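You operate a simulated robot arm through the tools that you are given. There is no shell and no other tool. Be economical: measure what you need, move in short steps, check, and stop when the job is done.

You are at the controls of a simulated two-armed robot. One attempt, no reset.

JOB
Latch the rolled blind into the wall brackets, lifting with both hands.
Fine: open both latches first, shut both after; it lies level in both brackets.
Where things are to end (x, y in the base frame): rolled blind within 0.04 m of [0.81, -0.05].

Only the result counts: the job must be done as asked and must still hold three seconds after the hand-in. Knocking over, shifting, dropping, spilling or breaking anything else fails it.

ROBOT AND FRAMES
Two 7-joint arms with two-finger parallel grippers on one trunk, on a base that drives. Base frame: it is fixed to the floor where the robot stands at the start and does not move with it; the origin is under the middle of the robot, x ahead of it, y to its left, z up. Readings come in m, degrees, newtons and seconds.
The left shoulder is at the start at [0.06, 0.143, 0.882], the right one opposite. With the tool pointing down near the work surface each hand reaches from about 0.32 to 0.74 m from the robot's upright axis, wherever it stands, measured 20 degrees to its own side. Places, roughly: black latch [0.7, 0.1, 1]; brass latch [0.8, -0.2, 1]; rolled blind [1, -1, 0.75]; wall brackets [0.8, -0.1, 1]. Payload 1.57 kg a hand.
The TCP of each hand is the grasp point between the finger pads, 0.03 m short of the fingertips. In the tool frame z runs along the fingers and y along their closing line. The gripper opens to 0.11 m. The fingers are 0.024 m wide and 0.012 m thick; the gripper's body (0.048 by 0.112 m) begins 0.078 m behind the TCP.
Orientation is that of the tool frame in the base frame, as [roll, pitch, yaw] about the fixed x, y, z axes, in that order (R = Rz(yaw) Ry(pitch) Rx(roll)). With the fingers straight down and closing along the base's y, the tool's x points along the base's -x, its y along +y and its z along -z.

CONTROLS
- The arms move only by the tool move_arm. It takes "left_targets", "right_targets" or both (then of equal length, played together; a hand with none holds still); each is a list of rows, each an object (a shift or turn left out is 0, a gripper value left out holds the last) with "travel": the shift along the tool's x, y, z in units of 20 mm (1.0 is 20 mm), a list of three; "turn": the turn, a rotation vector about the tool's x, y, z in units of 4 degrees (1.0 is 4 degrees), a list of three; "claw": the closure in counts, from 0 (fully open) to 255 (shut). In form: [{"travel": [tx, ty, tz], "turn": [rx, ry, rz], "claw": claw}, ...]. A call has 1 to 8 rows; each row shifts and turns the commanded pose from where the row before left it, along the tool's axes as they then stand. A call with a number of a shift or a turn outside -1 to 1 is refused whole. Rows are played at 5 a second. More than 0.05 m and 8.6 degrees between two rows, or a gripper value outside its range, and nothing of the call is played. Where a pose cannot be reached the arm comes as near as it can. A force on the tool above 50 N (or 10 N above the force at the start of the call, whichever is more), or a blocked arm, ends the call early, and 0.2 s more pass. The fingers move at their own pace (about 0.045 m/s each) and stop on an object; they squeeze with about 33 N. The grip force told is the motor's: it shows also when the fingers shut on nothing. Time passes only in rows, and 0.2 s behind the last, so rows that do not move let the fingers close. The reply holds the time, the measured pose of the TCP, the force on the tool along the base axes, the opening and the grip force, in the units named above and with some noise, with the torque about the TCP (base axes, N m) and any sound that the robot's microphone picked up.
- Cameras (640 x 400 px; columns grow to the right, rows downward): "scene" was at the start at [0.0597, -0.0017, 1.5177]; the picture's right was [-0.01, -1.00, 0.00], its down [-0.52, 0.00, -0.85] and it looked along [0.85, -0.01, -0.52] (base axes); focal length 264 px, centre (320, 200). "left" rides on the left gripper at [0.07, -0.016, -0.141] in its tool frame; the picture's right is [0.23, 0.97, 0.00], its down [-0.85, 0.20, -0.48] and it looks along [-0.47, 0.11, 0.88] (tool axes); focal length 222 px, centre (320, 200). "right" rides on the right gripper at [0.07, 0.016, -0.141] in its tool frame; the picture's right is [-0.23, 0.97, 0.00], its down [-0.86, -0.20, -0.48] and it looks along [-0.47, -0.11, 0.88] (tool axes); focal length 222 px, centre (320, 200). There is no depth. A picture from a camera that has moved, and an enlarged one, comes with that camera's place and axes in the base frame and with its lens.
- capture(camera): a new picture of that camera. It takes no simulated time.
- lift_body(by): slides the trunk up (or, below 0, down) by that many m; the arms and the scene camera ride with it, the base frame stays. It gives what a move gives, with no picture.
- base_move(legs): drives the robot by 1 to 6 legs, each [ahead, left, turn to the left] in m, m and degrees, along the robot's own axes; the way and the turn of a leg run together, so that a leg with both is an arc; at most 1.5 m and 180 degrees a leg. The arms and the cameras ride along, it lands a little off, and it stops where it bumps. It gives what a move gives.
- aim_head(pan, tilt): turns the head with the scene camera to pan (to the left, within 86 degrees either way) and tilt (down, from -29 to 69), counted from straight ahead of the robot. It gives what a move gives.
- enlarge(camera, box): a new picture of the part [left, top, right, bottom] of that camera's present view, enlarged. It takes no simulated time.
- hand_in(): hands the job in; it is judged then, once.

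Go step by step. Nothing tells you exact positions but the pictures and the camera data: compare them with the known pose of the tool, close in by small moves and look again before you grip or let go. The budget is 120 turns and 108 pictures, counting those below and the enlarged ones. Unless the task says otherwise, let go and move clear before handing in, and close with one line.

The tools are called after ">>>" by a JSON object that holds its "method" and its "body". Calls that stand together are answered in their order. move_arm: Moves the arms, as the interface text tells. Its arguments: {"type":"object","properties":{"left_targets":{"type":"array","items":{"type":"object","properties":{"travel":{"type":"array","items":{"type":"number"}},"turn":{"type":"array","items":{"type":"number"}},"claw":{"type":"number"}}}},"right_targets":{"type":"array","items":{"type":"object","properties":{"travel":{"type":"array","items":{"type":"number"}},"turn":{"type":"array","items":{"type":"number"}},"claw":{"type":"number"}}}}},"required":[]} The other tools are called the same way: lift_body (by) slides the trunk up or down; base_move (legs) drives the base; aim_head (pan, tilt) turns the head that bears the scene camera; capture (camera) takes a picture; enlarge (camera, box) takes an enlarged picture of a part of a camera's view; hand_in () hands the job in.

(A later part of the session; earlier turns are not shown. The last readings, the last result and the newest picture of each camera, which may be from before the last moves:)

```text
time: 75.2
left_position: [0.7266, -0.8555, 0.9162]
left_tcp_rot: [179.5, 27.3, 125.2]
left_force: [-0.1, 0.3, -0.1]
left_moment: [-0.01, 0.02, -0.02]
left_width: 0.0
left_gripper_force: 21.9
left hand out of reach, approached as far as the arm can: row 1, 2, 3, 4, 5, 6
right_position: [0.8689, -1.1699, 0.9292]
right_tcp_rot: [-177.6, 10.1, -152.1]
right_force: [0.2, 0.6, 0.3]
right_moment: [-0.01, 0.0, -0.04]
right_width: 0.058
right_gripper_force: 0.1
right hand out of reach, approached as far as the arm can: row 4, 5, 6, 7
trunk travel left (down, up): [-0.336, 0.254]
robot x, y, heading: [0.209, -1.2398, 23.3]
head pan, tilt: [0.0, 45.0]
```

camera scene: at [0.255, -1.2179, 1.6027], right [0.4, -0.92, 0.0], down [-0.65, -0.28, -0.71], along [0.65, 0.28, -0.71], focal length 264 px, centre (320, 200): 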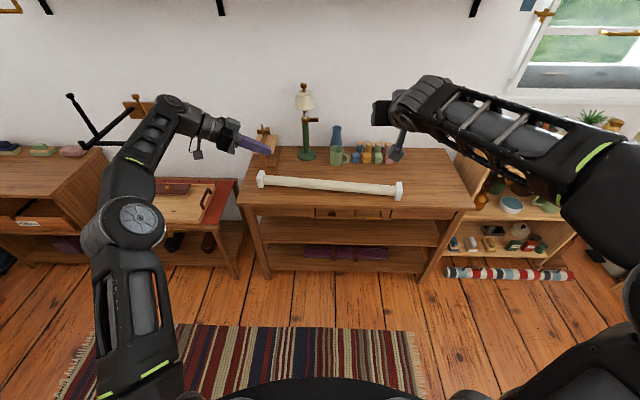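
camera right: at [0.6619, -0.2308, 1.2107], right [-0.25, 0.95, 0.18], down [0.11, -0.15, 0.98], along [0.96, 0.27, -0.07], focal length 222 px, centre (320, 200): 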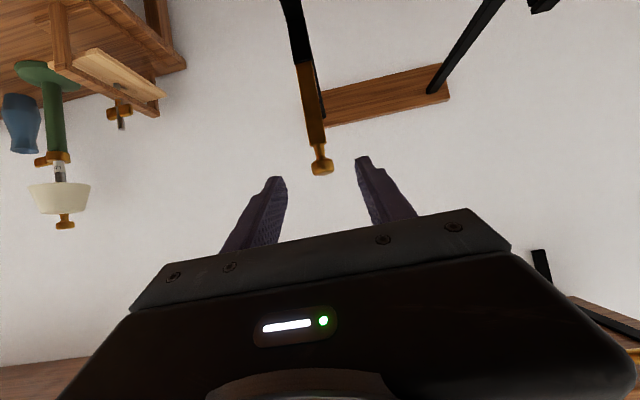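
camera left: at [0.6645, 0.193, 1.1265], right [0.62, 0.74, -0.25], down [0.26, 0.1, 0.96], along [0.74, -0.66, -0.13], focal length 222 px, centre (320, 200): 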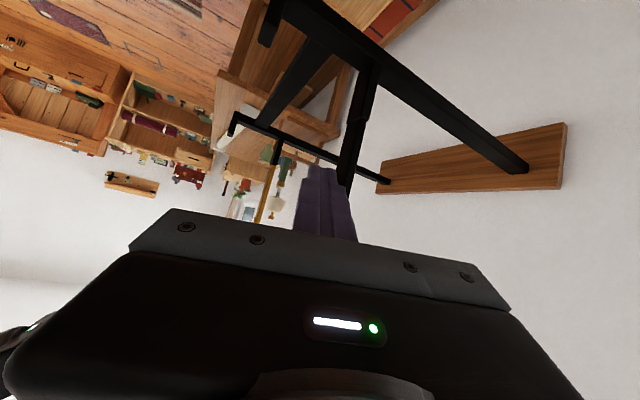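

Too high relative to the shoulders for pointing down; I'll lower the hands while finishing the turns.

>>> {"method": "move_arm", "body": {"left_targets": [{"travel": [0.36, 0, 0.71]}, {"travel": [0.36, 0, 0.71]}, {"travel": [0.36, 0, 0.71]}, {"travel": [0.36, 0, 0.71]}, {"travel": [0.2, 0, 0.71], "turn": [0, 1, 0]}, {"turn": [0, 1, 0]}, {"turn": [0, 1, 0]}, {"turn": [0, 1, 0]}], "right_targets": [{"travel": [0.15, 0, 0.9]}, {"travel": [0.15, 0, 0.9]}, {"travel": [0.15, 0, 0.9]}, {"travel": [0.15, 0, 0.9]}, {"travel": [0, 0, 0.5], "turn": [0, 1, 0]}, {"turn": [0, 1, 0]}, {"turn": [0, 0.5, -0.8]}, {"turn": [0, 0, -1]}]}}

>>> {"method": "move_arm", "body": {"left_targets": [{"turn": [0, 1, 0]}, {"turn": [0, 1, 0]}, {"turn": [0, 0.8, 0]}, {"turn": [0, 0, 1]}, {"turn": [0, 0, 1]}, {"turn": [0, 0, 1]}, {}, {}], "right_targets": [{"turn": [0, 0, -1]}, {"turn": [0, 0, -1]}, {"turn": [0, 0, -1]}, {"turn": [0, 0, -1]}, {"turn": [0, 0, -1]}, {"turn": [0, 0, -1]}, {"turn": [0, 0, -1]}, {"turn": [0, 0, -1]}]}}

>>> {"method": "move_arm", "body": {"right_targets": [{"turn": [0, 0, -1]}, {"turn": [0, 0, -1]}, {"turn": [0, 0, -1]}, {"turn": [0, 0, -1]}, {"turn": [0, 0, -1]}, {"turn": [0, 0, -1]}, {"turn": [0, 0, -1]}, {"turn": [0, 0, -1]}]}}

```text
time: 77.0
left_position: [0.7296, -0.8586, 0.8401]
left_tcp_rot: [179.7, 11.1, 125.4]
left_force: [0.4, 0.6, -0.5]
left_moment: [0.01, 0.02, -0.02]
left_width: 0.0
left_gripper_force: 20.9
right_position: [0.8734, -1.1723, 0.846]
right_tcp_rot: [-177.5, 2.0, -148.4]
right_force: [0.1, -0.4, -0.3]
right_moment: [0.0, 0.0, 0.0]
right_width: 0.0579
right_gripper_force: 0.0
right hand out of reach, approached as far as the arm can: row 7
trunk travel left (down, up): [-0.336, 0.254]
robot x, y, heading: [0.2098, -1.2405, 23.6]
head pan, tilt: [0.0, 45.0]
```

```text
time: 78.8
left_position: [0.7299, -0.8569, 0.8381]
left_tcp_rot: [179.0, 3.2, 113.4]
left_force: [0.3, -0.2, 0.2]
left_moment: [-0.01, -0.01, -0.02]
left_width: 0.0001
left_gripper_force: 21.2
left hand out of reach, approached as far as the arm can: row 3
right_position: [0.8737, -1.1722, 0.8458]
right_tcp_rot: [-176.9, 0.3, -116.4]
right_force: [-0.3, -0.7, 0.0]
right_moment: [0.02, 0.0, 0.0]
right_width: 0.0582
right_gripper_force: 0.0
trunk travel left (down, up): [-0.336, 0.254]
robot x, y, heading: [0.2064, -1.2348, 23.4]
head pan, tilt: [0.0, 45.0]
```

```text
time: 80.7
left_position: [0.7293, -0.8586, 0.8371]
left_tcp_rot: [178.9, 3.2, 113.4]
left_force: [0.8, 0.0, -0.6]
left_moment: [0.0, 0.0, 0.0]
left_width: 0.0
left_gripper_force: 21.7
right_position: [0.873, -1.1707, 0.8461]
right_tcp_rot: [-177.1, -1.5, -84.4]
right_force: [-0.7, 0.3, -0.1]
right_moment: [-0.02, -0.03, 0.0]
right_width: 0.0581
right_gripper_force: 0.1
trunk travel left (down, up): [-0.336, 0.254]
robot x, y, heading: [0.2088, -1.2373, 23.4]
head pan, tilt: [0.0, 45.0]
```

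Left hand is set. I'll finish the right hand's turn, spread the left outward, raise the trunk for clearance, then drive up to the blind.

>>> {"method": "move_arm", "body": {"left_targets": [{"travel": [0.7, 0, 0], "claw": 0}, {"travel": [0.7, 0, 0]}, {"travel": [0.7, 0, 0]}, {"travel": [0.7, 0, 0]}, {"travel": [0.7, 0, 0]}], "right_targets": [{"turn": [0, 0, -1], "claw": 0}, {"turn": [0, 0, -1]}, {"turn": [0, 0, -1]}, {"turn": [0, 0, -1]}, {"turn": [0, 0.3, -0.5]}]}}

>>> {"method": "lift_body", "body": {"by": 0.1}}

>>> {"method": "base_move", "body": {"legs": [[0, 0, -6.8], [0, 0.076, 0], [0.2, 0, 0]]}}

>>> {"method": "aim_head", "body": {"pan": 0, "tilt": 50}}

>>> {"method": "capture", "body": {"camera": "scene"}}

```text
time: 81.8
left_position: [0.7024, -0.7936, 0.8358]
left_tcp_rot: [179.0, 3.2, 113.5]
left_force: [-0.5, 0.1, 0.5]
left_moment: [-0.03, 0.04, -0.03]
left_width: 0.1038
left_gripper_force: 0.1
right_position: [0.8732, -1.1711, 0.8465]
right_tcp_rot: [-177.7, -3.4, -66.5]
right_force: [-0.2, -1.2, -0.8]
right_moment: [0.01, -0.01, 0.01]
right_width: 0.1102
right_gripper_force: 0.0
trunk travel left (down, up): [-0.336, 0.254]
robot x, y, heading: [0.208, -1.2386, 23.4]
head pan, tilt: [0.0, 45.0]
```

```text
time: 83.2
left_position: [0.7011, -0.7917, 0.9344]
left_tcp_rot: [179.0, 3.1, 113.5]
left_force: [0.1, -0.6, 0.0]
left_moment: [-0.04, 0.0, 0.0]
left_width: 0.11
left_gripper_force: 0.0
right_position: [0.874, -1.1714, 0.947]
right_tcp_rot: [-177.7, -3.4, -66.6]
right_force: [0.2, 0.8, 0.3]
right_moment: [-0.02, 0.0, 0.01]
right_width: 0.1099
right_gripper_force: 0.0
trunk travel left (down, up): [-0.436, 0.154]
robot x, y, heading: [0.2101, -1.238, 23.5]
head pan, tilt: [0.0, 45.0]
```

```text
time: 86.0
left_position: [0.9214, -0.7264, 0.934]
left_tcp_rot: [179.2, 3.2, 106.5]
left_force: [0.9, 0.8, 0.6]
left_moment: [-0.01, 0.0, 0.01]
left_width: 0.1099
left_gripper_force: 0.0
right_position: [1.0476, -1.1223, 0.9456]
right_tcp_rot: [-177.7, -3.3, -73.5]
right_force: [-0.7, 0.2, -0.3]
right_moment: [-0.02, 0.03, 0.0]
right_width: 0.1098
right_gripper_force: 0.1
trunk travel left (down, up): [-0.436, 0.154]
robot x, y, heading: [0.3757, -1.106, 16.3]
head pan, tilt: [0.0, 45.0]
```

```text
time: 86.6
left_position: [0.9211, -0.7271, 0.9342]
left_tcp_rot: [179.0, 3.1, 106.5]
left_force: [0.1, -0.3, 0.3]
left_moment: [0.01, 0.01, -0.01]
left_width: 0.1099
left_gripper_force: 0.1
right_position: [1.0459, -1.1225, 0.9471]
right_tcp_rot: [-177.7, -3.4, -73.5]
right_force: [-0.7, 0.7, 0.0]
right_moment: [0.02, -0.03, -0.02]
right_width: 0.1099
right_gripper_force: 0.1
trunk travel left (down, up): [-0.436, 0.154]
robot x, y, heading: [0.3769, -1.1091, 16.3]
head pan, tilt: [0.0, 50.0]
```

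```text
45 pictures are left
camera scene: at [0.4227, -1.0959, 1.4458], right [0.28, -0.96, 0.0], down [-0.73, -0.22, -0.64], along [0.62, 0.18, -0.77], focal length 264 px, centre (320, 200)
```

scene: 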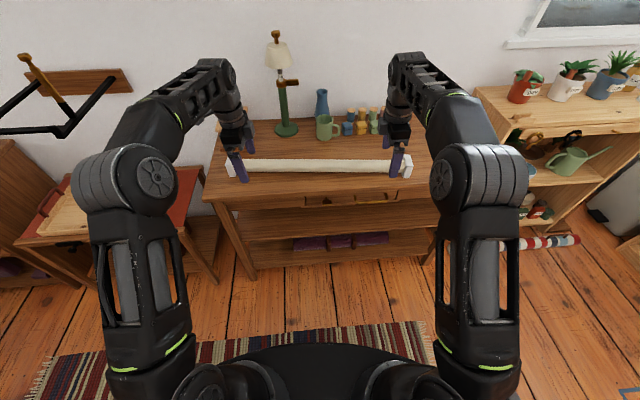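

>>> {"method": "enlarge", "body": {"camera": "scene", "box": [208, 105, 432, 245]}}

>>> {"method": "capture", "body": {"camera": "left"}}

>>> {"method": "capture", "body": {"camera": "right"}}

```text
2.86 times, centred on (320, 175) of scene
camera zoom: at [0.4227, -1.0959, 1.4458], right [0.28, -0.96, 0.0], down [-0.73, -0.22, -0.64], along [0.62, 0.18, -0.77], focal length 755 px, centre (320, 271)
```

zoom: 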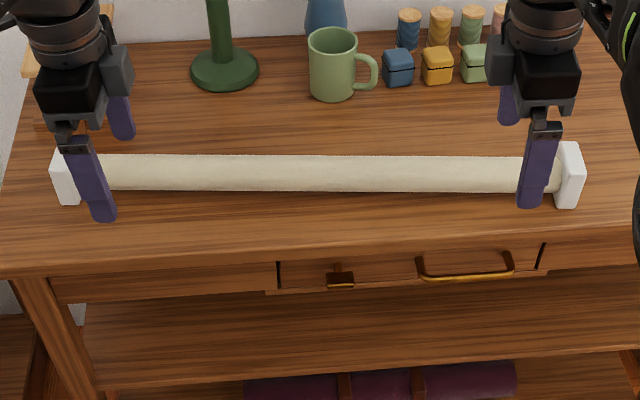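

```text
43 pictures are left
camera left: at [0.8806, -0.6579, 1.0729], right [0.87, 0.5, 0.0], down [0.42, -0.74, 0.53], along [0.26, -0.46, -0.85], focal length 222 px, centre (320, 200)
```

left: 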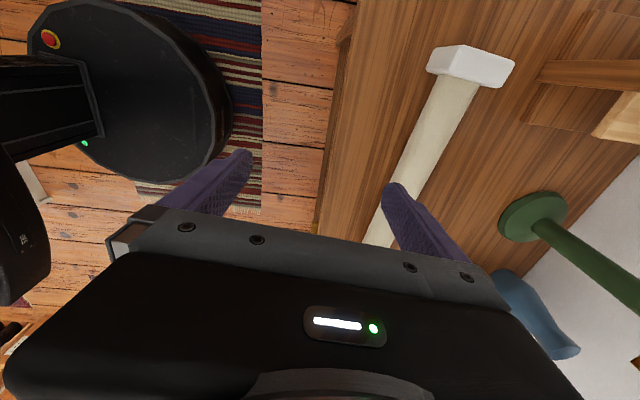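

```text
42 pictures are left
camera right: at [1.0428, -1.1864, 1.09], right [-1.0, -0.06, -0.05], down [-0.08, 0.9, 0.43], along [0.02, 0.44, -0.9], focal length 222 px, centre (320, 200)
```

right: 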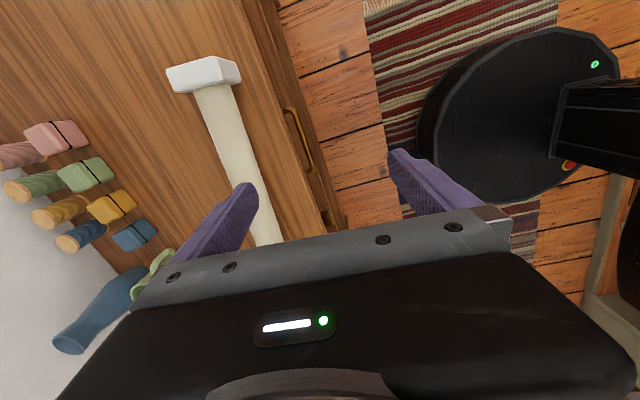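

The blind is now square to the robot and centred; tube axis about z 0.78, F≈0.77 ahead of the robot axis. I'll drive 0.137 m ahead so the open hands are above it, then check.

>>> {"method": "base_move", "body": {"legs": [[0.137, 0, 0]]}}

>>> {"method": "capture", "body": {"camera": "scene"}}

>>> {"method": "capture", "body": {"camera": "left"}}

>>> {"method": "capture", "body": {"camera": "right"}}

```text
time: 88.0
left_position: [1.0525, -0.6873, 0.9346]
left_tcp_rot: [179.1, 3.2, 106.6]
left_force: [-0.5, -0.4, 0.4]
left_moment: [-0.03, 0.02, -0.02]
left_width: 0.11
left_gripper_force: 0.0
right_position: [1.1792, -1.0822, 0.9455]
right_tcp_rot: [-177.8, -3.4, -73.4]
right_force: [-0.7, -0.5, -0.1]
right_moment: [-0.02, 0.04, 0.01]
right_width: 0.1102
right_gripper_force: 0.0
trunk travel left (down, up): [-0.436, 0.154]
robot x, y, heading: [0.5087, -1.0697, 17.0]
head pan, tilt: [0.0, 50.0]
```

```text
41 pictures are left
camera scene: at [0.5556, -1.0566, 1.4456], right [0.28, -0.96, 0.0], down [-0.74, -0.22, -0.64], along [0.62, 0.18, -0.77], focal length 264 px, centre (320, 200)
```

scene: 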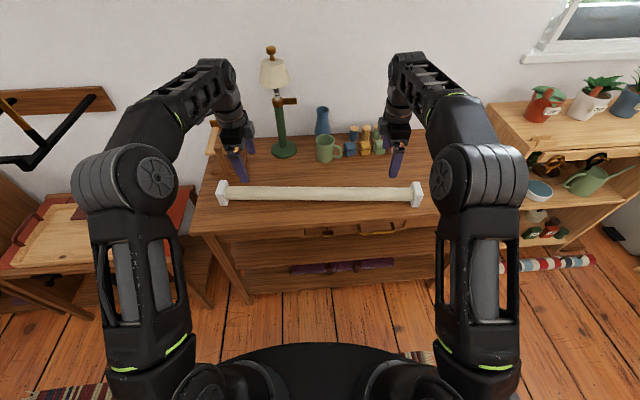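

```text
40 pictures are left
camera left: at [1.0128, -0.6183, 1.0722], right [0.87, 0.5, 0.0], down [0.42, -0.74, 0.53], along [0.26, -0.46, -0.85], focal length 222 px, centre (320, 200)
```

left: 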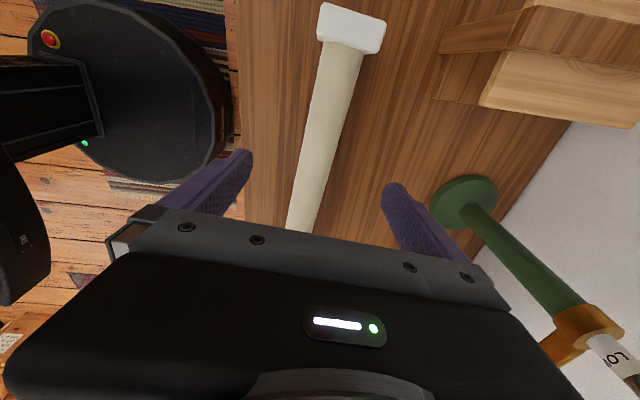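

```text
39 pictures are left
camera right: at [1.1755, -1.1466, 1.0893], right [-1.0, -0.06, -0.05], down [-0.08, 0.9, 0.43], along [0.02, 0.44, -0.9], focal length 222 px, centre (320, 200)
```

right: 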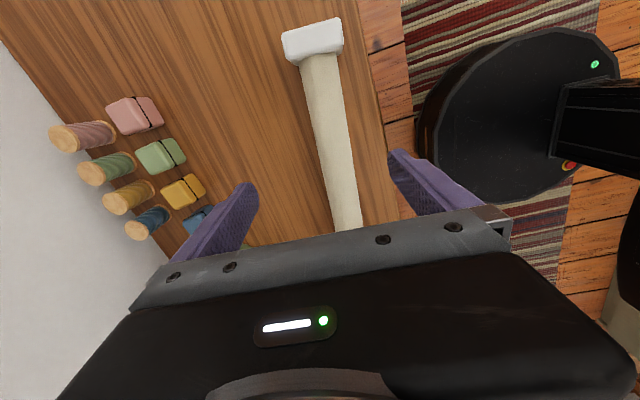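

Left needs about 7 mm forward and right about 3 mm back. I'll correct and lower 0.1 m, then check.

>>> {"method": "move_arm", "body": {"left_targets": [{"travel": [0, 0.35, 0]}], "right_targets": [{"travel": [0, 0.15, 0.55]}]}}

>>> {"method": "lift_body", "body": {"by": -0.09}}

>>> {"method": "capture", "body": {"camera": "left"}}

>>> {"method": "capture", "body": {"camera": "right"}}

>>> {"method": "enlarge", "body": {"camera": "scene", "box": [180, 105, 436, 265]}}

```text
time: 88.4
left_position: [1.0581, -0.6832, 0.9361]
left_tcp_rot: [178.9, 3.3, 106.6]
left_force: [-0.3, -0.4, 0.0]
left_moment: [0.01, 0.02, -0.02]
left_width: 0.1102
left_gripper_force: 0.2
right_position: [1.1765, -1.0844, 0.9362]
right_tcp_rot: [-177.8, -3.4, -73.4]
right_force: [-0.3, -0.4, 0.7]
right_moment: [0.01, 0.04, -0.01]
right_width: 0.1098
right_gripper_force: 0.1
trunk travel left (down, up): [-0.436, 0.154]
robot x, y, heading: [0.5067, -1.0681, 16.7]
head pan, tilt: [0.0, 50.0]
```

```text
time: 89.6
left_position: [1.0583, -0.6843, 0.8454]
left_tcp_rot: [178.9, 3.1, 106.6]
left_force: [0.5, 0.4, 0.6]
left_moment: [0.03, 0.0, -0.02]
left_width: 0.1101
left_gripper_force: 0.1
right_position: [1.1763, -1.0827, 0.8446]
right_tcp_rot: [-177.8, -3.3, -73.3]
right_force: [-0.7, 1.5, -0.2]
right_moment: [-0.01, -0.01, 0.01]
right_width: 0.11
right_gripper_force: 0.0
trunk travel left (down, up): [-0.346, 0.244]
robot x, y, heading: [0.5089, -1.067, 16.3]
head pan, tilt: [0.0, 50.0]
```

```text
38 pictures are left
camera left: at [1.0179, -0.6166, 0.9834], right [0.87, 0.5, 0.01], down [0.42, -0.74, 0.53], along [0.27, -0.46, -0.85], focal length 222 px, centre (320, 200)
```

left: 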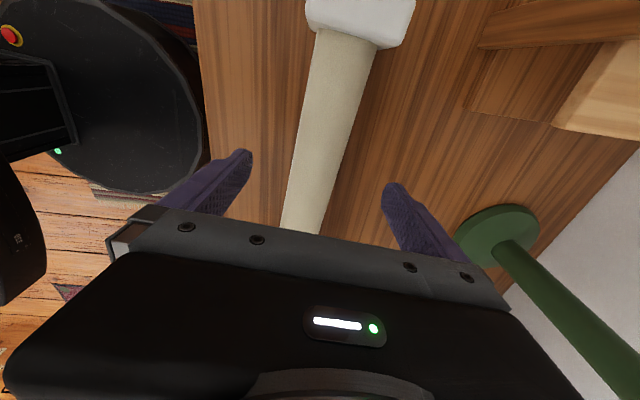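

```text
37 pictures are left
camera right: at [1.1718, -1.1478, 0.9886], right [-1.0, -0.06, -0.05], down [-0.08, 0.9, 0.43], along [0.02, 0.44, -0.9], focal length 222 px, centre (320, 200)
```

right: 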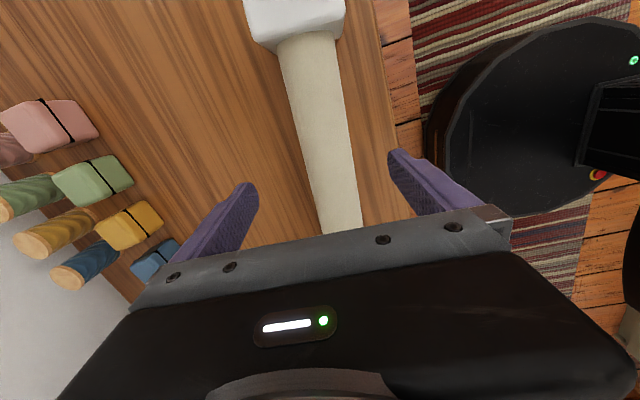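

```text
2.50 times, centred on (308, 185) of scene
camera zoom: at [0.5541, -1.057, 1.3558], right [0.28, -0.96, 0.0], down [-0.73, -0.22, -0.64], along [0.62, 0.18, -0.77], focal length 661 px, centre (350, 238)
```

zoom: 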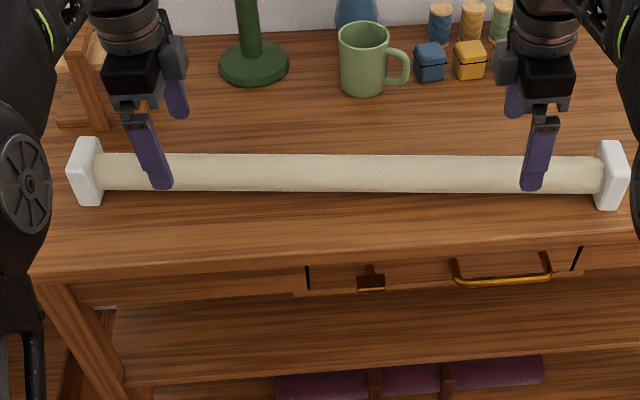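

Aligned within a few millimetres. I'll lower the last 0.05 m and close both hands.

>>> {"method": "move_arm", "body": {"left_targets": [{"travel": [0, -0.05, 0]}], "right_targets": [{"travel": [0, 0.22, 0]}]}}

>>> {"method": "lift_body", "body": {"by": -0.05}}

>>> {"method": "move_arm", "body": {"left_targets": [{"claw": 255}, {}, {}, {}, {}, {}, {}], "right_targets": [{"claw": 255}, {}, {}, {}, {}, {}, {}]}}

>>> {"method": "enlarge", "body": {"camera": "scene", "box": [180, 105, 436, 265]}}

```text
time: 90.0
left_position: [1.0569, -0.6877, 0.8457]
left_tcp_rot: [178.8, 3.3, 106.5]
left_force: [-0.1, -0.3, -0.5]
left_moment: [0.04, 0.0, -0.05]
left_width: 0.1097
left_gripper_force: 0.1
right_position: [1.1698, -1.085, 0.8453]
right_tcp_rot: [-177.7, -3.3, -73.4]
right_force: [0.1, -0.3, 0.2]
right_moment: [-0.03, 0.01, 0.0]
right_width: 0.1101
right_gripper_force: 0.0
trunk travel left (down, up): [-0.346, 0.244]
robot x, y, heading: [0.5064, -1.0713, 16.7]
head pan, tilt: [0.0, 50.0]
```

```text
time: 90.9
left_position: [1.0565, -0.6868, 0.7949]
left_tcp_rot: [178.8, 3.1, 106.6]
left_force: [-0.6, 0.1, -0.1]
left_moment: [0.02, -0.02, -0.04]
left_width: 0.1102
left_gripper_force: 0.0
right_position: [1.1723, -1.0867, 0.7959]
right_tcp_rot: [-177.8, -3.4, -73.4]
right_force: [0.1, -0.8, 0.1]
right_moment: [0.0, 0.0, 0.01]
right_width: 0.1099
right_gripper_force: 0.0
trunk travel left (down, up): [-0.296, 0.294]
robot x, y, heading: [0.5112, -1.0713, 16.6]
head pan, tilt: [0.0, 50.0]
```

```text
time: 92.5
left_position: [1.0568, -0.6856, 0.7957]
left_tcp_rot: [178.9, 3.2, 106.7]
left_force: [-4.6, -2.5, -0.5]
left_moment: [0.58, -0.24, -0.22]
left_width: 0.0457
left_gripper_force: 33.3
right_position: [1.1707, -1.0859, 0.7947]
right_tcp_rot: [-177.7, -3.4, -73.4]
right_force: [0.3, -1.1, -0.3]
right_moment: [0.01, 0.62, -0.41]
right_width: 0.0458
right_gripper_force: 32.9
trunk travel left (down, up): [-0.296, 0.294]
robot x, y, heading: [0.5069, -1.0724, 16.6]
head pan, tilt: [0.0, 50.0]
```

```text
2.50 times, centred on (308, 185) of scene
camera zoom: at [0.5539, -1.057, 1.3057], right [0.28, -0.96, 0.0], down [-0.73, -0.22, -0.64], along [0.62, 0.18, -0.77], focal length 661 px, centre (350, 238)
```

zoom: 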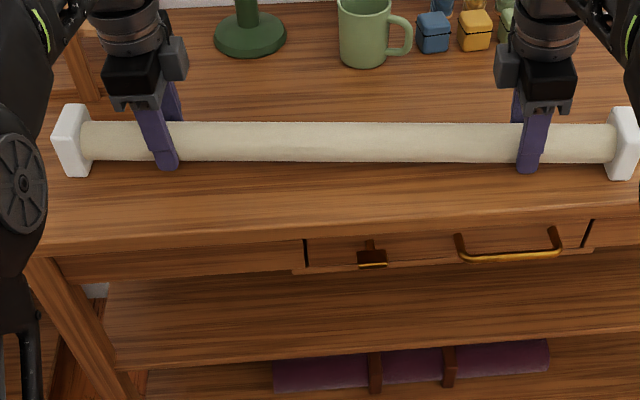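

Both hands hold the blind (0.046 m tube). I'll lift it with the trunk.

>>> {"method": "lift_body", "body": {"by": 0.05}}

>>> {"method": "lift_body", "body": {"by": 0.24}}

>>> {"method": "capture", "body": {"camera": "scene"}}

```text
time: 93.5
left_position: [1.0554, -0.6855, 0.8446]
left_tcp_rot: [179.0, 3.2, 106.6]
left_force: [-3.6, -1.0, -6.2]
left_moment: [-0.13, 0.06, -0.69]
left_width: 0.0456
left_gripper_force: 33.1
right_position: [1.1723, -1.0849, 0.8444]
right_tcp_rot: [-177.7, -3.4, -73.5]
right_force: [3.2, 1.0, -6.8]
right_moment: [-0.02, -0.09, -0.86]
right_width: 0.0458
right_gripper_force: 32.8
trunk travel left (down, up): [-0.346, 0.244]
robot x, y, heading: [0.5133, -1.0689, 16.5]
head pan, tilt: [0.0, 50.0]
```

```text
time: 96.0
left_position: [1.0579, -0.6859, 1.0836]
left_tcp_rot: [179.0, 3.2, 106.6]
left_force: [-4.0, -0.1, -6.8]
left_moment: [0.09, 0.1, -0.7]
left_width: 0.0455
left_gripper_force: 33.1
right_position: [1.1717, -1.0855, 1.0844]
right_tcp_rot: [-177.9, -3.3, -73.3]
right_force: [3.6, 0.5, -5.8]
right_moment: [0.14, -0.03, -0.78]
right_width: 0.0458
right_gripper_force: 32.7
trunk travel left (down, up): [-0.586, 0.004]
robot x, y, heading: [0.5105, -1.0678, 16.6]
head pan, tilt: [0.0, 50.0]
```

```text
34 pictures are left
camera scene: at [0.5558, -1.0565, 1.5956], right [0.28, -0.96, 0.0], down [-0.74, -0.22, -0.64], along [0.62, 0.18, -0.77], focal length 264 px, centre (320, 200)
```

scene: 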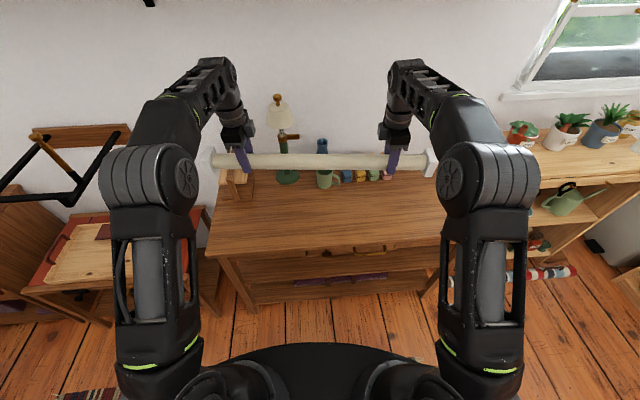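

The blind is up and level. I'll drive back, turn to the bracket's facing and move left to a pre-position in front of it.

>>> {"method": "base_move", "body": {"legs": [[-0.35, 0, 0], [0, 0, 6], [0, 0.79, 0]]}}

>>> {"method": "aim_head", "body": {"pan": 0, "tilt": 40}}

>>> {"method": "capture", "body": {"camera": "scene"}}

```text
time: 102.5
left_position: [0.3792, -0.006, 1.0846]
left_tcp_rot: [178.9, 3.3, 112.8]
left_force: [-3.9, -1.0, -7.1]
left_moment: [-0.01, 0.03, -0.67]
left_width: 0.0458
left_gripper_force: 33.2
right_position: [0.5352, -0.3909, 1.0852]
right_tcp_rot: [-177.7, -3.5, -67.2]
right_force: [3.3, 0.6, -5.9]
right_moment: [0.04, -0.01, -0.75]
right_width: 0.0455
right_gripper_force: 33.0
trunk travel left (down, up): [-0.586, 0.004]
robot x, y, heading: [-0.1246, -0.4475, 22.9]
head pan, tilt: [0.0, 50.0]
```

```text
time: 103.3
left_position: [0.3782, -0.0067, 1.0862]
left_tcp_rot: [179.0, 3.3, 112.7]
left_force: [-1.3, -1.2, -5.9]
left_moment: [0.16, -0.09, -0.39]
left_width: 0.0457
left_gripper_force: 33.2
right_position: [0.5357, -0.391, 1.0846]
right_tcp_rot: [-177.7, -3.4, -67.3]
right_force: [2.8, 0.9, -7.1]
right_moment: [-0.15, 0.05, -0.63]
right_width: 0.0456
right_gripper_force: 33.2
trunk travel left (down, up): [-0.586, 0.004]
robot x, y, heading: [-0.1222, -0.4471, 22.6]
head pan, tilt: [0.0, 40.0]
```

```text
33 pictures are left
camera scene: at [-0.0731, -0.4268, 1.6098], right [0.39, -0.92, 0.0], down [-0.59, -0.25, -0.76], along [0.71, 0.3, -0.64], focal length 264 px, centre (320, 200)
```

scene: 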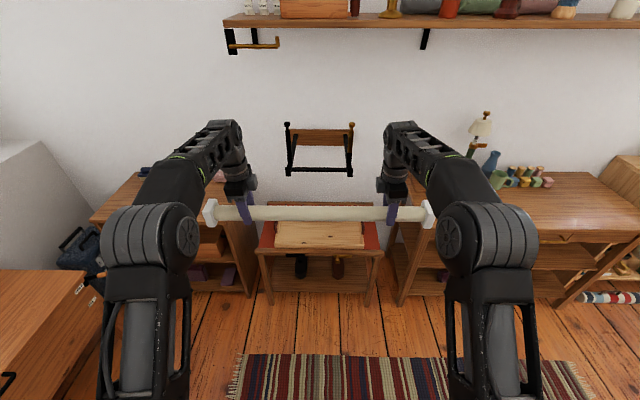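

Nicely lined up: the blind centre needs about 0.38 m straight ahead. I'll check the bracket closely first.

>>> {"method": "enlarge", "body": {"camera": "scene", "box": [200, 100, 440, 250]}}

>>> {"method": "base_move", "body": {"legs": [[0.2, 0, 0]]}}

>>> {"method": "enlarge", "body": {"camera": "scene", "box": [200, 120, 440, 270]}}

```text
2.67 times, centred on (320, 175) of scene
camera zoom: at [-0.0731, -0.4268, 1.6098], right [0.39, -0.92, 0.0], down [-0.59, -0.25, -0.76], along [0.71, 0.3, -0.64], focal length 705 px, centre (320, 267)
```

zoom: 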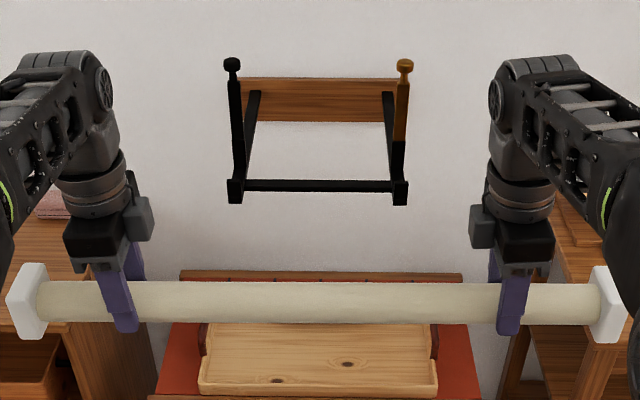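

```text
time: 104.9
left_position: [0.5643, 0.0744, 1.084]
left_tcp_rot: [178.9, 3.2, 113.2]
left_force: [-3.7, -1.5, -6.9]
left_moment: [-0.13, 0.1, -0.84]
left_width: 0.0456
left_gripper_force: 33.1
right_position: [0.7226, -0.308, 1.083]
right_tcp_rot: [-177.8, -3.4, -66.9]
right_force: [3.5, 2.0, -6.9]
right_moment: [0.11, -0.01, -0.87]
right_width: 0.0456
right_gripper_force: 33.0
trunk travel left (down, up): [-0.586, 0.004]
robot x, y, heading: [0.0593, -0.3705, 23.1]
head pan, tilt: [0.0, 40.0]
```

```text
2.67 times, centred on (320, 195) of scene
camera zoom: at [0.1154, -0.3468, 1.6098], right [0.39, -0.92, 0.0], down [-0.59, -0.25, -0.76], along [0.7, 0.3, -0.64], focal length 705 px, centre (320, 213)
```

zoom: 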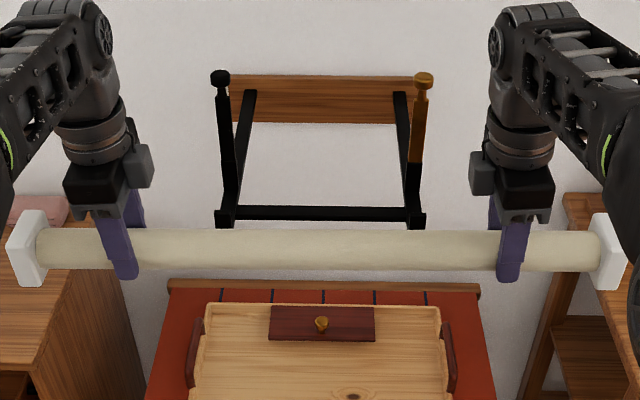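

Geometry agrees: slot spans about 0.04–0.109 m behind the knob line, so its centre is near (0.813, -0.05). I'll drive 0.165 m on and then check.

>>> {"method": "base_move", "body": {"legs": [[0.165, 0, -0.4]]}}

>>> {"method": "enlarge", "body": {"camera": "scene", "box": [200, 120, 440, 270]}}

>>> {"method": "capture", "body": {"camera": "left"}}

>>> {"method": "capture", "body": {"camera": "right"}}

```text
time: 106.3
left_position: [0.7204, 0.135, 1.0836]
left_tcp_rot: [179.1, 3.3, 112.5]
left_force: [-3.0, -1.5, -5.8]
left_moment: [-0.13, 0.01, -0.65]
left_width: 0.0458
left_gripper_force: 33.0
right_position: [0.8759, -0.25, 1.0833]
right_tcp_rot: [-177.8, -3.4, -67.4]
right_force: [3.5, 0.6, -7.3]
right_moment: [0.02, 0.0, -0.7]
right_width: 0.0457
right_gripper_force: 33.0
trunk travel left (down, up): [-0.586, 0.004]
robot x, y, heading: [0.2136, -0.3059, 22.2]
head pan, tilt: [0.0, 40.0]
```

```text
2.67 times, centred on (320, 195) of scene
camera zoom: at [0.2684, -0.2832, 1.6097], right [0.38, -0.92, 0.0], down [-0.6, -0.25, -0.76], along [0.71, 0.29, -0.64], focal length 705 px, centre (320, 213)
```

zoom: 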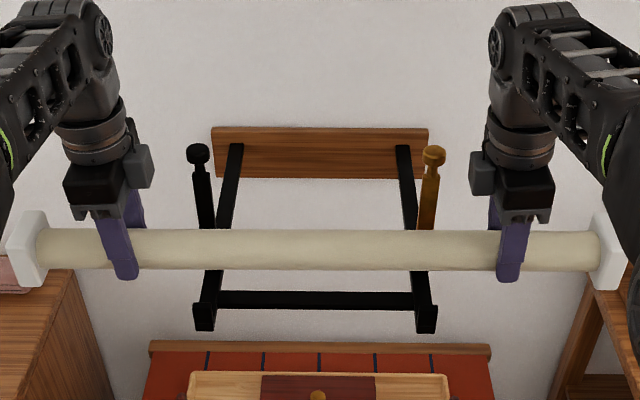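

```text
29 pictures are left
camera left: at [0.6742, 0.1985, 1.2216], right [0.81, 0.58, 0.0], down [0.49, -0.69, 0.53], along [0.31, -0.43, -0.85], focal length 222 px, centre (320, 200)
```

left: 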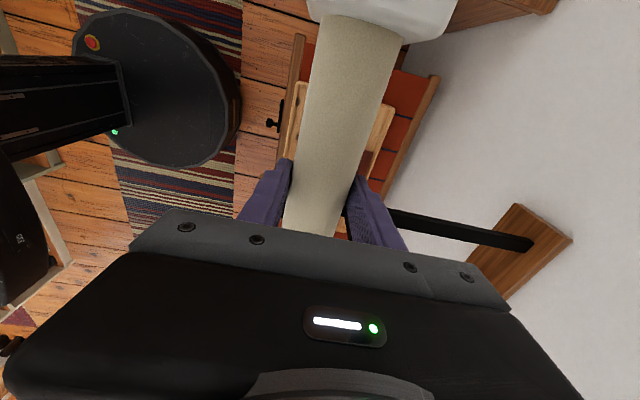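

```text
28 pictures are left
camera right: at [0.88, -0.3142, 1.2272], right [-0.98, -0.17, -0.05], down [-0.17, 0.88, 0.43], along [-0.03, 0.44, -0.9], focal length 222 px, centre (320, 200)
```

right: 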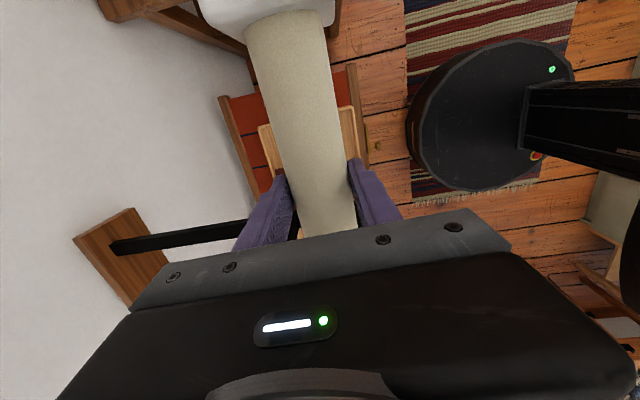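

16 mm more forward is needed. I'll do that with both arms together, then lower 0.045 and look.

>>> {"method": "move_arm", "body": {"left_targets": [{"travel": [0, 0.4, 0]}, {"travel": [0, 0.4, 0]}], "right_targets": [{"travel": [0, -0.4, 0]}, {"travel": [0, -0.4, 0]}]}}

>>> {"method": "lift_body", "body": {"by": -0.045}}

>>> {"method": "enlarge", "body": {"camera": "scene", "box": [200, 120, 440, 270]}}

```text
time: 106.9
left_position: [0.7195, 0.1352, 1.0847]
left_tcp_rot: [178.9, 3.2, 112.7]
left_force: [6.5, 7.1, -5.7]
left_moment: [0.04, -0.12, 1.87]
left_width: 0.046
left_gripper_force: 32.8
left hand out of reach, approached as far as the arm can: row 1, 2
right_position: [0.8896, -0.2446, 1.0842]
right_tcp_rot: [-177.9, -3.5, -67.3]
right_force: [-7.3, -6.2, -7.1]
right_moment: [-0.2, 0.08, 1.82]
right_width: 0.0462
right_gripper_force: 33.4
trunk travel left (down, up): [-0.586, 0.004]
robot x, y, heading: [0.2133, -0.3019, 22.3]
head pan, tilt: [0.0, 40.0]
```

```text
time: 107.8
left_position: [0.7196, 0.1344, 1.0394]
left_tcp_rot: [179.0, 3.1, 112.6]
left_force: [3.1, 10.2, -4.2]
left_moment: [-0.25, -0.61, 1.46]
left_width: 0.0461
left_gripper_force: 33.0
right_position: [0.8912, -0.2452, 1.0402]
right_tcp_rot: [-177.7, -3.5, -67.5]
right_force: [-4.3, -9.3, -8.2]
right_moment: [-0.42, 0.35, 1.4]
right_width: 0.0459
right_gripper_force: 32.8
trunk travel left (down, up): [-0.541, 0.049]
robot x, y, heading: [0.2137, -0.3028, 22.7]
head pan, tilt: [0.0, 40.0]
```

```text
2.67 times, centred on (320, 195) of scene
camera zoom: at [0.2665, -0.284, 1.5649], right [0.38, -0.92, 0.0], down [-0.59, -0.25, -0.77], along [0.71, 0.29, -0.64], focal length 705 px, centre (320, 213)
```

zoom: 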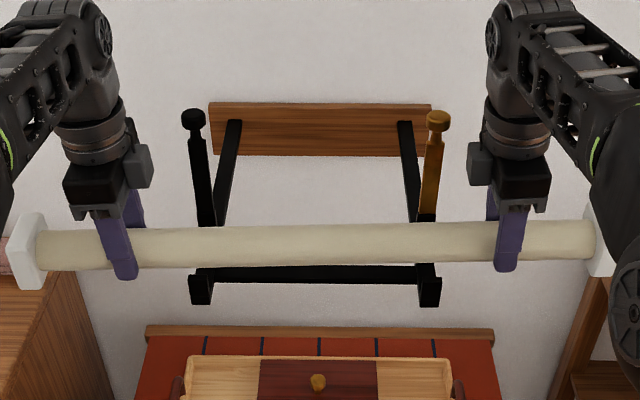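

The left arm couldn't reach forward, so the blind is slightly skewed. I'll raise again, undo the right hand's move and drive the base forward instead.

>>> {"method": "lift_body", "body": {"by": 0.045}}

>>> {"method": "move_arm", "body": {"left_targets": [{"travel": [0, 0, 0]}, {"travel": [0, 0, 0]}], "right_targets": [{"travel": [0, 0.38, 0]}, {"travel": [0, 0.38, 0]}]}}

>>> {"method": "base_move", "body": {"legs": [[0.016, 0, 0]]}}

```text
time: 108.7
left_position: [0.7194, 0.135, 1.0844]
left_tcp_rot: [179.1, 3.1, 112.5]
left_force: [-1.2, 10.8, -6.3]
left_moment: [-0.08, -0.14, 0.89]
left_width: 0.0461
left_gripper_force: 32.7
right_position: [0.8906, -0.2451, 1.0851]
right_tcp_rot: [-177.7, -3.6, -67.5]
right_force: [0.2, -10.2, -7.5]
right_moment: [-0.37, -0.06, 0.86]
right_width: 0.0461
right_gripper_force: 33.3
trunk travel left (down, up): [-0.586, 0.004]
robot x, y, heading: [0.214, -0.3049, 22.5]
head pan, tilt: [0.0, 40.0]
```

```text
time: 109.3
left_position: [0.7192, 0.1331, 1.0826]
left_tcp_rot: [179.1, 3.1, 112.4]
left_force: [-9.1, 7.5, -5.8]
left_moment: [-0.13, 0.34, -1.16]
left_width: 0.0458
left_gripper_force: 33.1
right_position: [0.8772, -0.2502, 1.0844]
right_tcp_rot: [-177.5, -3.4, -67.6]
right_force: [9.1, -7.9, -6.4]
right_moment: [0.06, -0.36, -1.2]
right_width: 0.0456
right_gripper_force: 32.9
trunk travel left (down, up): [-0.586, 0.004]
robot x, y, heading: [0.2148, -0.305, 22.5]
head pan, tilt: [0.0, 40.0]
```

```text
time: 110.0
left_position: [0.7355, 0.1403, 1.0849]
left_tcp_rot: [179.2, 3.1, 112.5]
left_force: [-9.4, 7.9, -8.3]
left_moment: [0.13, 0.63, -1.16]
left_width: 0.0457
left_gripper_force: 33.2
right_position: [0.8904, -0.2428, 1.0849]
right_tcp_rot: [-177.7, -3.4, -67.5]
right_force: [9.7, -6.6, -3.8]
right_moment: [0.78, -0.17, -1.24]
right_width: 0.0458
right_gripper_force: 33.2
trunk travel left (down, up): [-0.586, 0.004]
robot x, y, heading: [0.2299, -0.302, 22.5]
head pan, tilt: [0.0, 40.0]
```

Both hands are now at slot centre (about 0.0735). Lowering again.

>>> {"method": "lift_body", "body": {"by": -0.05}}

>>> {"method": "enlarge", "body": {"camera": "scene", "box": [200, 120, 440, 270]}}

```text
time: 111.0
left_position: [0.7334, 0.1402, 1.0343]
left_tcp_rot: [179.0, 3.2, 112.5]
left_force: [-1.6, -1.1, -6.7]
left_moment: [0.15, 0.0, -0.31]
left_width: 0.0455
left_gripper_force: 32.7
right_position: [0.8893, -0.2425, 1.0357]
right_tcp_rot: [-177.7, -3.4, -67.5]
right_force: [1.7, 0.8, -6.8]
right_moment: [-0.15, 0.02, -0.47]
right_width: 0.0457
right_gripper_force: 33.5
trunk travel left (down, up): [-0.536, 0.054]
robot x, y, heading: [0.2325, -0.3018, 22.3]
head pan, tilt: [0.0, 40.0]
```

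```text
2.67 times, centred on (320, 195) of scene
camera zoom: at [0.2812, -0.2779, 1.5599], right [0.38, -0.92, 0.0], down [-0.59, -0.25, -0.77], along [0.71, 0.29, -0.64], focal length 705 px, centre (320, 213)
```

zoom: 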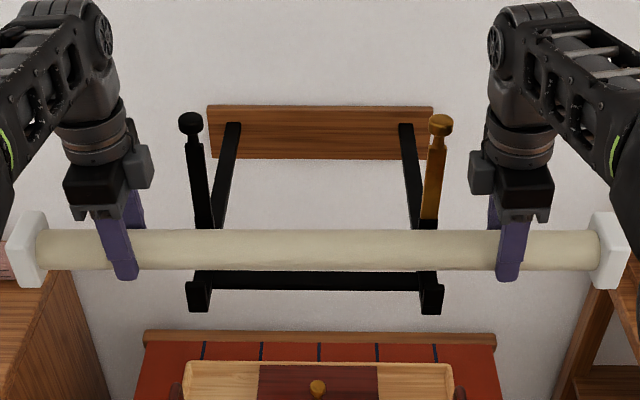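

It's entering the slots freely. I'll go down in small steps, watching force.

>>> {"method": "lift_body", "body": {"by": -0.012}}

>>> {"method": "lift_body", "body": {"by": -0.006}}

```text
time: 111.6
left_position: [0.7338, 0.1405, 1.0213]
left_tcp_rot: [179.1, 3.1, 112.5]
left_force: [-2.3, -1.1, -5.7]
left_moment: [-0.09, -0.02, -0.52]
left_width: 0.0458
left_gripper_force: 33.2
right_position: [0.8894, -0.2442, 1.023]
right_tcp_rot: [-177.7, -3.5, -67.6]
right_force: [1.6, 1.1, -7.0]
right_moment: [-0.05, -0.03, -0.48]
right_width: 0.0456
right_gripper_force: 33.2
trunk travel left (down, up): [-0.524, 0.066]
robot x, y, heading: [0.2283, -0.3006, 22.4]
head pan, tilt: [0.0, 40.0]
```

```text
time: 112.1
left_position: [0.7337, 0.1399, 1.0167]
left_tcp_rot: [179.1, 3.1, 112.5]
left_force: [-2.1, -1.4, -2.7]
left_moment: [0.06, 0.15, -0.61]
left_width: 0.0457
left_gripper_force: 32.7
right_position: [0.8892, -0.2431, 1.0183]
right_tcp_rot: [-177.6, -3.4, -67.6]
right_force: [2.8, 1.5, -4.9]
right_moment: [0.15, -0.1, -0.63]
right_width: 0.0455
right_gripper_force: 33.0
trunk travel left (down, up): [-0.518, 0.072]
robot x, y, heading: [0.2307, -0.2967, 22.5]
head pan, tilt: [0.0, 40.0]
```

>>> {"method": "lift_body", "body": {"by": -0.003}}

>>> {"method": "enlarge", "body": {"camera": "scene", "box": [200, 120, 440, 270]}}

```text
time: 112.6
left_position: [0.7339, 0.1402, 1.0168]
left_tcp_rot: [178.7, 3.2, 112.6]
left_force: [1.1, 2.2, 16.7]
left_moment: [0.47, 0.46, -0.88]
left_width: 0.0458
left_gripper_force: 33.3
right_position: [0.8897, -0.2444, 1.0172]
right_tcp_rot: [-177.4, -3.3, -67.6]
right_force: [6.4, 2.3, 3.4]
right_moment: [1.06, -0.13, -0.91]
right_width: 0.0454
right_gripper_force: 32.9
trunk travel left (down, up): [-0.515, 0.075]
robot x, y, heading: [0.226, -0.298, 22.4]
head pan, tilt: [0.0, 40.0]
```

```text
2.67 times, centred on (320, 195) of scene
camera zoom: at [0.2794, -0.2792, 1.5394], right [0.38, -0.92, 0.0], down [-0.59, -0.25, -0.77], along [0.71, 0.29, -0.64], focal length 705 px, centre (320, 213)
```

zoom: 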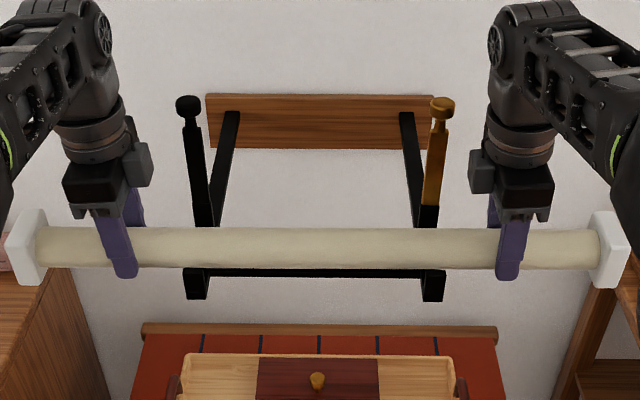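

The blind rests on both brackets. I'll open both hands.

>>> {"method": "move_arm", "body": {"left_targets": [{"claw": 100}, {"claw": 0}, {}, {}, {}], "right_targets": [{"claw": 100}, {"claw": 0}, {}, {}, {}]}}

>>> {"method": "lift_body", "body": {"by": 0.07}}

>>> {"method": "capture", "body": {"camera": "scene"}}

>>> {"method": "enlarge", "body": {"camera": "scene", "box": [200, 120, 440, 270]}}

```text
time: 113.8
left_position: [0.7331, 0.1397, 1.013]
left_tcp_rot: [179.0, 3.1, 112.5]
left_force: [-0.4, 0.3, 0.4]
left_moment: [0.02, 0.0, 0.0]
left_width: 0.1101
left_gripper_force: 0.0
right_position: [0.8874, -0.2448, 1.0151]
right_tcp_rot: [-177.6, -3.5, -67.5]
right_force: [-0.4, 0.1, 0.2]
right_moment: [0.01, -0.02, 0.03]
right_width: 0.11
right_gripper_force: 0.1
trunk travel left (down, up): [-0.515, 0.075]
robot x, y, heading: [0.2307, -0.2978, 22.6]
head pan, tilt: [0.0, 40.0]
```

```text
time: 114.9
left_position: [0.7336, 0.1403, 1.0836]
left_tcp_rot: [179.0, 3.1, 112.5]
left_force: [-0.2, -0.1, 0.0]
left_moment: [-0.01, 0.02, 0.01]
left_width: 0.1098
left_gripper_force: 0.0
right_position: [0.8897, -0.2447, 1.0836]
right_tcp_rot: [-177.5, -3.4, -67.4]
right_force: [0.2, -0.3, -0.7]
right_moment: [-0.01, 0.0, 0.03]
right_width: 0.11
right_gripper_force: 0.1
trunk travel left (down, up): [-0.585, 0.005]
robot x, y, heading: [0.2276, -0.2973, 22.6]
head pan, tilt: [0.0, 40.0]
```

```text
24 pictures are left
camera scene: at [0.2804, -0.2782, 1.6089], right [0.38, -0.92, 0.0], down [-0.59, -0.25, -0.77], along [0.71, 0.29, -0.64], focal length 264 px, centre (320, 200)
```

scene: 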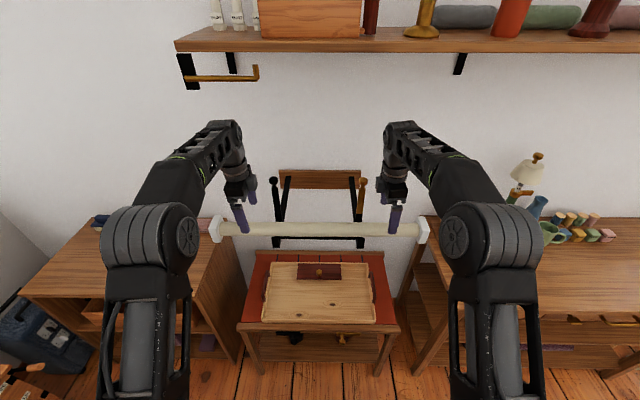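

```text
2.67 times, centred on (320, 195) of scene
camera zoom: at [0.2804, -0.2782, 1.6089], right [0.38, -0.92, 0.0], down [-0.59, -0.25, -0.77], along [0.71, 0.29, -0.64], focal length 705 px, centre (320, 213)
```

zoom: 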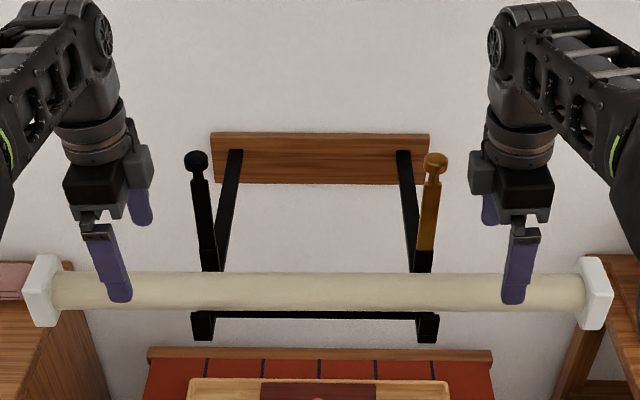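

The blind lies level in both brackets and the hands are clear above it. To shut the latches I'll tilt both closed hands inward, pass them outside and behind the bars, and sweep the bars forward.

>>> {"method": "move_arm", "body": {"left_targets": [{"travel": [0.3, 0, 0], "turn": [0, -1, 0], "claw": 255}, {"travel": [0.3, 0, -0.02], "turn": [0, -1, 0]}, {"travel": [0.3, 0, -0.04], "turn": [0, -1, 0]}, {"travel": [0.3, 0, -0.06], "turn": [0, -1, 0]}, {"travel": [0.3, 0, -0.08], "turn": [0, -1, 0]}, {"travel": [0.3, 0, -0.1], "turn": [0, -1, 0]}, {"travel": [0.3, 0, -0.12], "turn": [0, -1, 0]}, {"travel": [0.3, 0, -0.14], "turn": [0, -1, 0]}], "right_targets": [{"travel": [0.3, 0, 0], "turn": [0, -1, 0], "claw": 255}, {"travel": [0.3, 0, -0.02], "turn": [0, -1, 0]}, {"travel": [0.3, 0, -0.04], "turn": [0, -1, 0]}, {"travel": [0.3, 0, -0.06], "turn": [0, -1, 0]}, {"travel": [0.3, 0, -0.08], "turn": [0, -1, 0]}, {"travel": [0.3, 0, -0.1], "turn": [0, -1, 0]}, {"travel": [0.3, 0, -0.12], "turn": [0, -1, 0]}, {"travel": [0.3, 0, -0.14], "turn": [0, -1, 0]}]}}

>>> {"method": "move_arm", "body": {"left_targets": [{"travel": [0, 0, -0.3], "turn": [0, -1, 0]}, {"travel": [0, 0, -0.3], "turn": [0, -1, 0]}, {"travel": [0, 0, -0.3], "turn": [0, -1, 0]}, {"travel": [0, 0, -0.2], "turn": [0, -1, 0]}, {"turn": [0, -1, 0]}], "right_targets": [{"travel": [0, 0, -0.3], "turn": [0, -1, 0]}, {"travel": [0, 0, -0.3], "turn": [0, -1, 0]}, {"travel": [0, 0, -0.3], "turn": [0, -1, 0]}, {"travel": [0, 0, -0.2], "turn": [0, -1, 0]}, {"turn": [0, -1, 0]}]}}

>>> {"method": "capture", "body": {"camera": "scene"}}

```text
time: 116.7
left_position: [0.7296, 0.1523, 1.0846]
left_tcp_rot: [178.6, 11.1, 112.4]
left_force: [0.1, -0.2, -0.2]
left_moment: [0.02, -0.04, 0.01]
left_width: 0.0001
left_gripper_force: 21.5
left hand out of reach, approached as far as the arm can: row 3, 4, 5, 6, 7, 8
right_position: [0.9019, -0.2728, 1.0863]
right_tcp_rot: [-177.4, 16.6, -66.6]
right_force: [-0.2, -0.5, -0.2]
right_moment: [0.01, 0.0, -0.01]
right_width: 0.0002
right_gripper_force: 21.3
right hand out of reach, approached as far as the arm can: row 6, 7, 8
trunk travel left (down, up): [-0.585, 0.005]
robot x, y, heading: [0.2306, -0.2987, 22.3]
head pan, tilt: [0.0, 40.0]
```

```text
time: 117.9
left_position: [0.7282, 0.1513, 1.084]
left_tcp_rot: [178.2, 15.1, 112.2]
left_force: [0.0, 0.8, -0.8]
left_moment: [0.04, -0.02, 0.03]
left_width: 0.0001
left_gripper_force: 21.4
left hand out of reach, approached as far as the arm can: row 1, 2, 3, 4
right_position: [0.9008, -0.2721, 1.086]
right_tcp_rot: [-177.2, 20.5, -66.5]
right_force: [-0.2, -0.4, 0.4]
right_moment: [0.01, -0.01, -0.02]
right_width: 0.0
right_gripper_force: 21.2
right hand out of reach, approached as far as the arm can: row 1, 2, 3, 4
trunk travel left (down, up): [-0.585, 0.005]
robot x, y, heading: [0.2292, -0.2981, 22.5]
head pan, tilt: [0.0, 40.0]
```

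```text
22 pictures are left
camera scene: at [0.28, -0.2781, 1.6089], right [0.38, -0.92, 0.0], down [-0.59, -0.25, -0.77], along [0.71, 0.29, -0.64], focal length 264 px, centre (320, 200)
```

scene: 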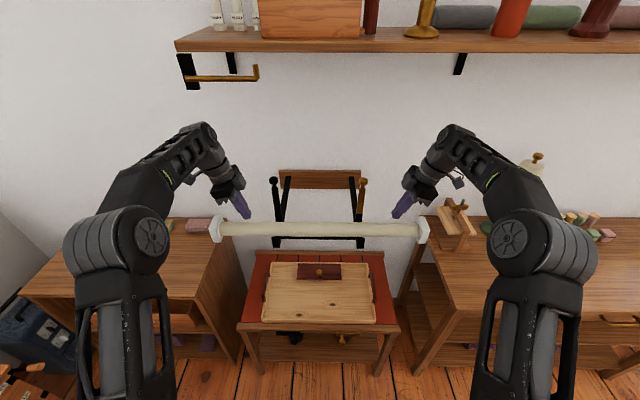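

The arms are at their reach limit here. I'll pull the hands back from the wall first, then check the tilt.

>>> {"method": "move_arm", "body": {"left_targets": [{"travel": [0, -1, 0]}, {"travel": [0, -1, 0]}, {"travel": [0, -1, 0]}, {"travel": [0, -1, 0]}, {"travel": [0, -1, 0]}, {"travel": [0, -0.5, 0]}], "right_targets": [{"travel": [0, 1, 0]}, {"travel": [0, 1, 0]}, {"travel": [0, 1, 0]}, {"travel": [0, 1, 0]}, {"travel": [0, 1, 0]}, {"travel": [0, 0.5, 0]}]}}

>>> {"method": "move_arm", "body": {"left_targets": [{"turn": [0, -1, 0]}, {"turn": [0, -1, 0]}, {"turn": [0, -1, 0]}, {"turn": [0, -1, 0]}], "right_targets": [{"turn": [0, -1, 0]}, {"turn": [0, -1, 0]}, {"turn": [0, -1, 0]}, {"turn": [0, -1, 0]}]}}

```text
time: 119.3
left_position: [0.6264, 0.1093, 1.0805]
left_tcp_rot: [178.4, 15.0, 112.3]
left_force: [0.5, -0.6, -0.3]
left_moment: [0.0, 0.0, 0.02]
left_width: 0.0
left_gripper_force: 21.0
right_position: [0.7996, -0.3144, 1.0812]
right_tcp_rot: [-177.3, 20.6, -66.4]
right_force: [0.3, -0.2, 0.8]
right_moment: [-0.01, 0.0, 0.04]
right_width: 0.0
right_gripper_force: 21.8
trunk travel left (down, up): [-0.585, 0.005]
robot x, y, heading: [0.2333, -0.3005, 22.4]
head pan, tilt: [0.0, 40.0]
```

```text
time: 120.3
left_position: [0.6266, 0.1089, 1.0808]
left_tcp_rot: [178.3, 31.1, 111.8]
left_force: [0.8, 0.1, 0.0]
left_moment: [0.02, -0.01, 0.0]
left_width: 0.0
left_gripper_force: 21.2
right_position: [0.8008, -0.3139, 1.0828]
right_tcp_rot: [-177.0, 36.7, -65.6]
right_force: [1.0, 0.1, 0.0]
right_moment: [0.01, 0.02, -0.01]
right_width: 0.0
right_gripper_force: 21.0
trunk travel left (down, up): [-0.585, 0.005]
robot x, y, heading: [0.2286, -0.292, 22.6]
head pan, tilt: [0.0, 40.0]
```

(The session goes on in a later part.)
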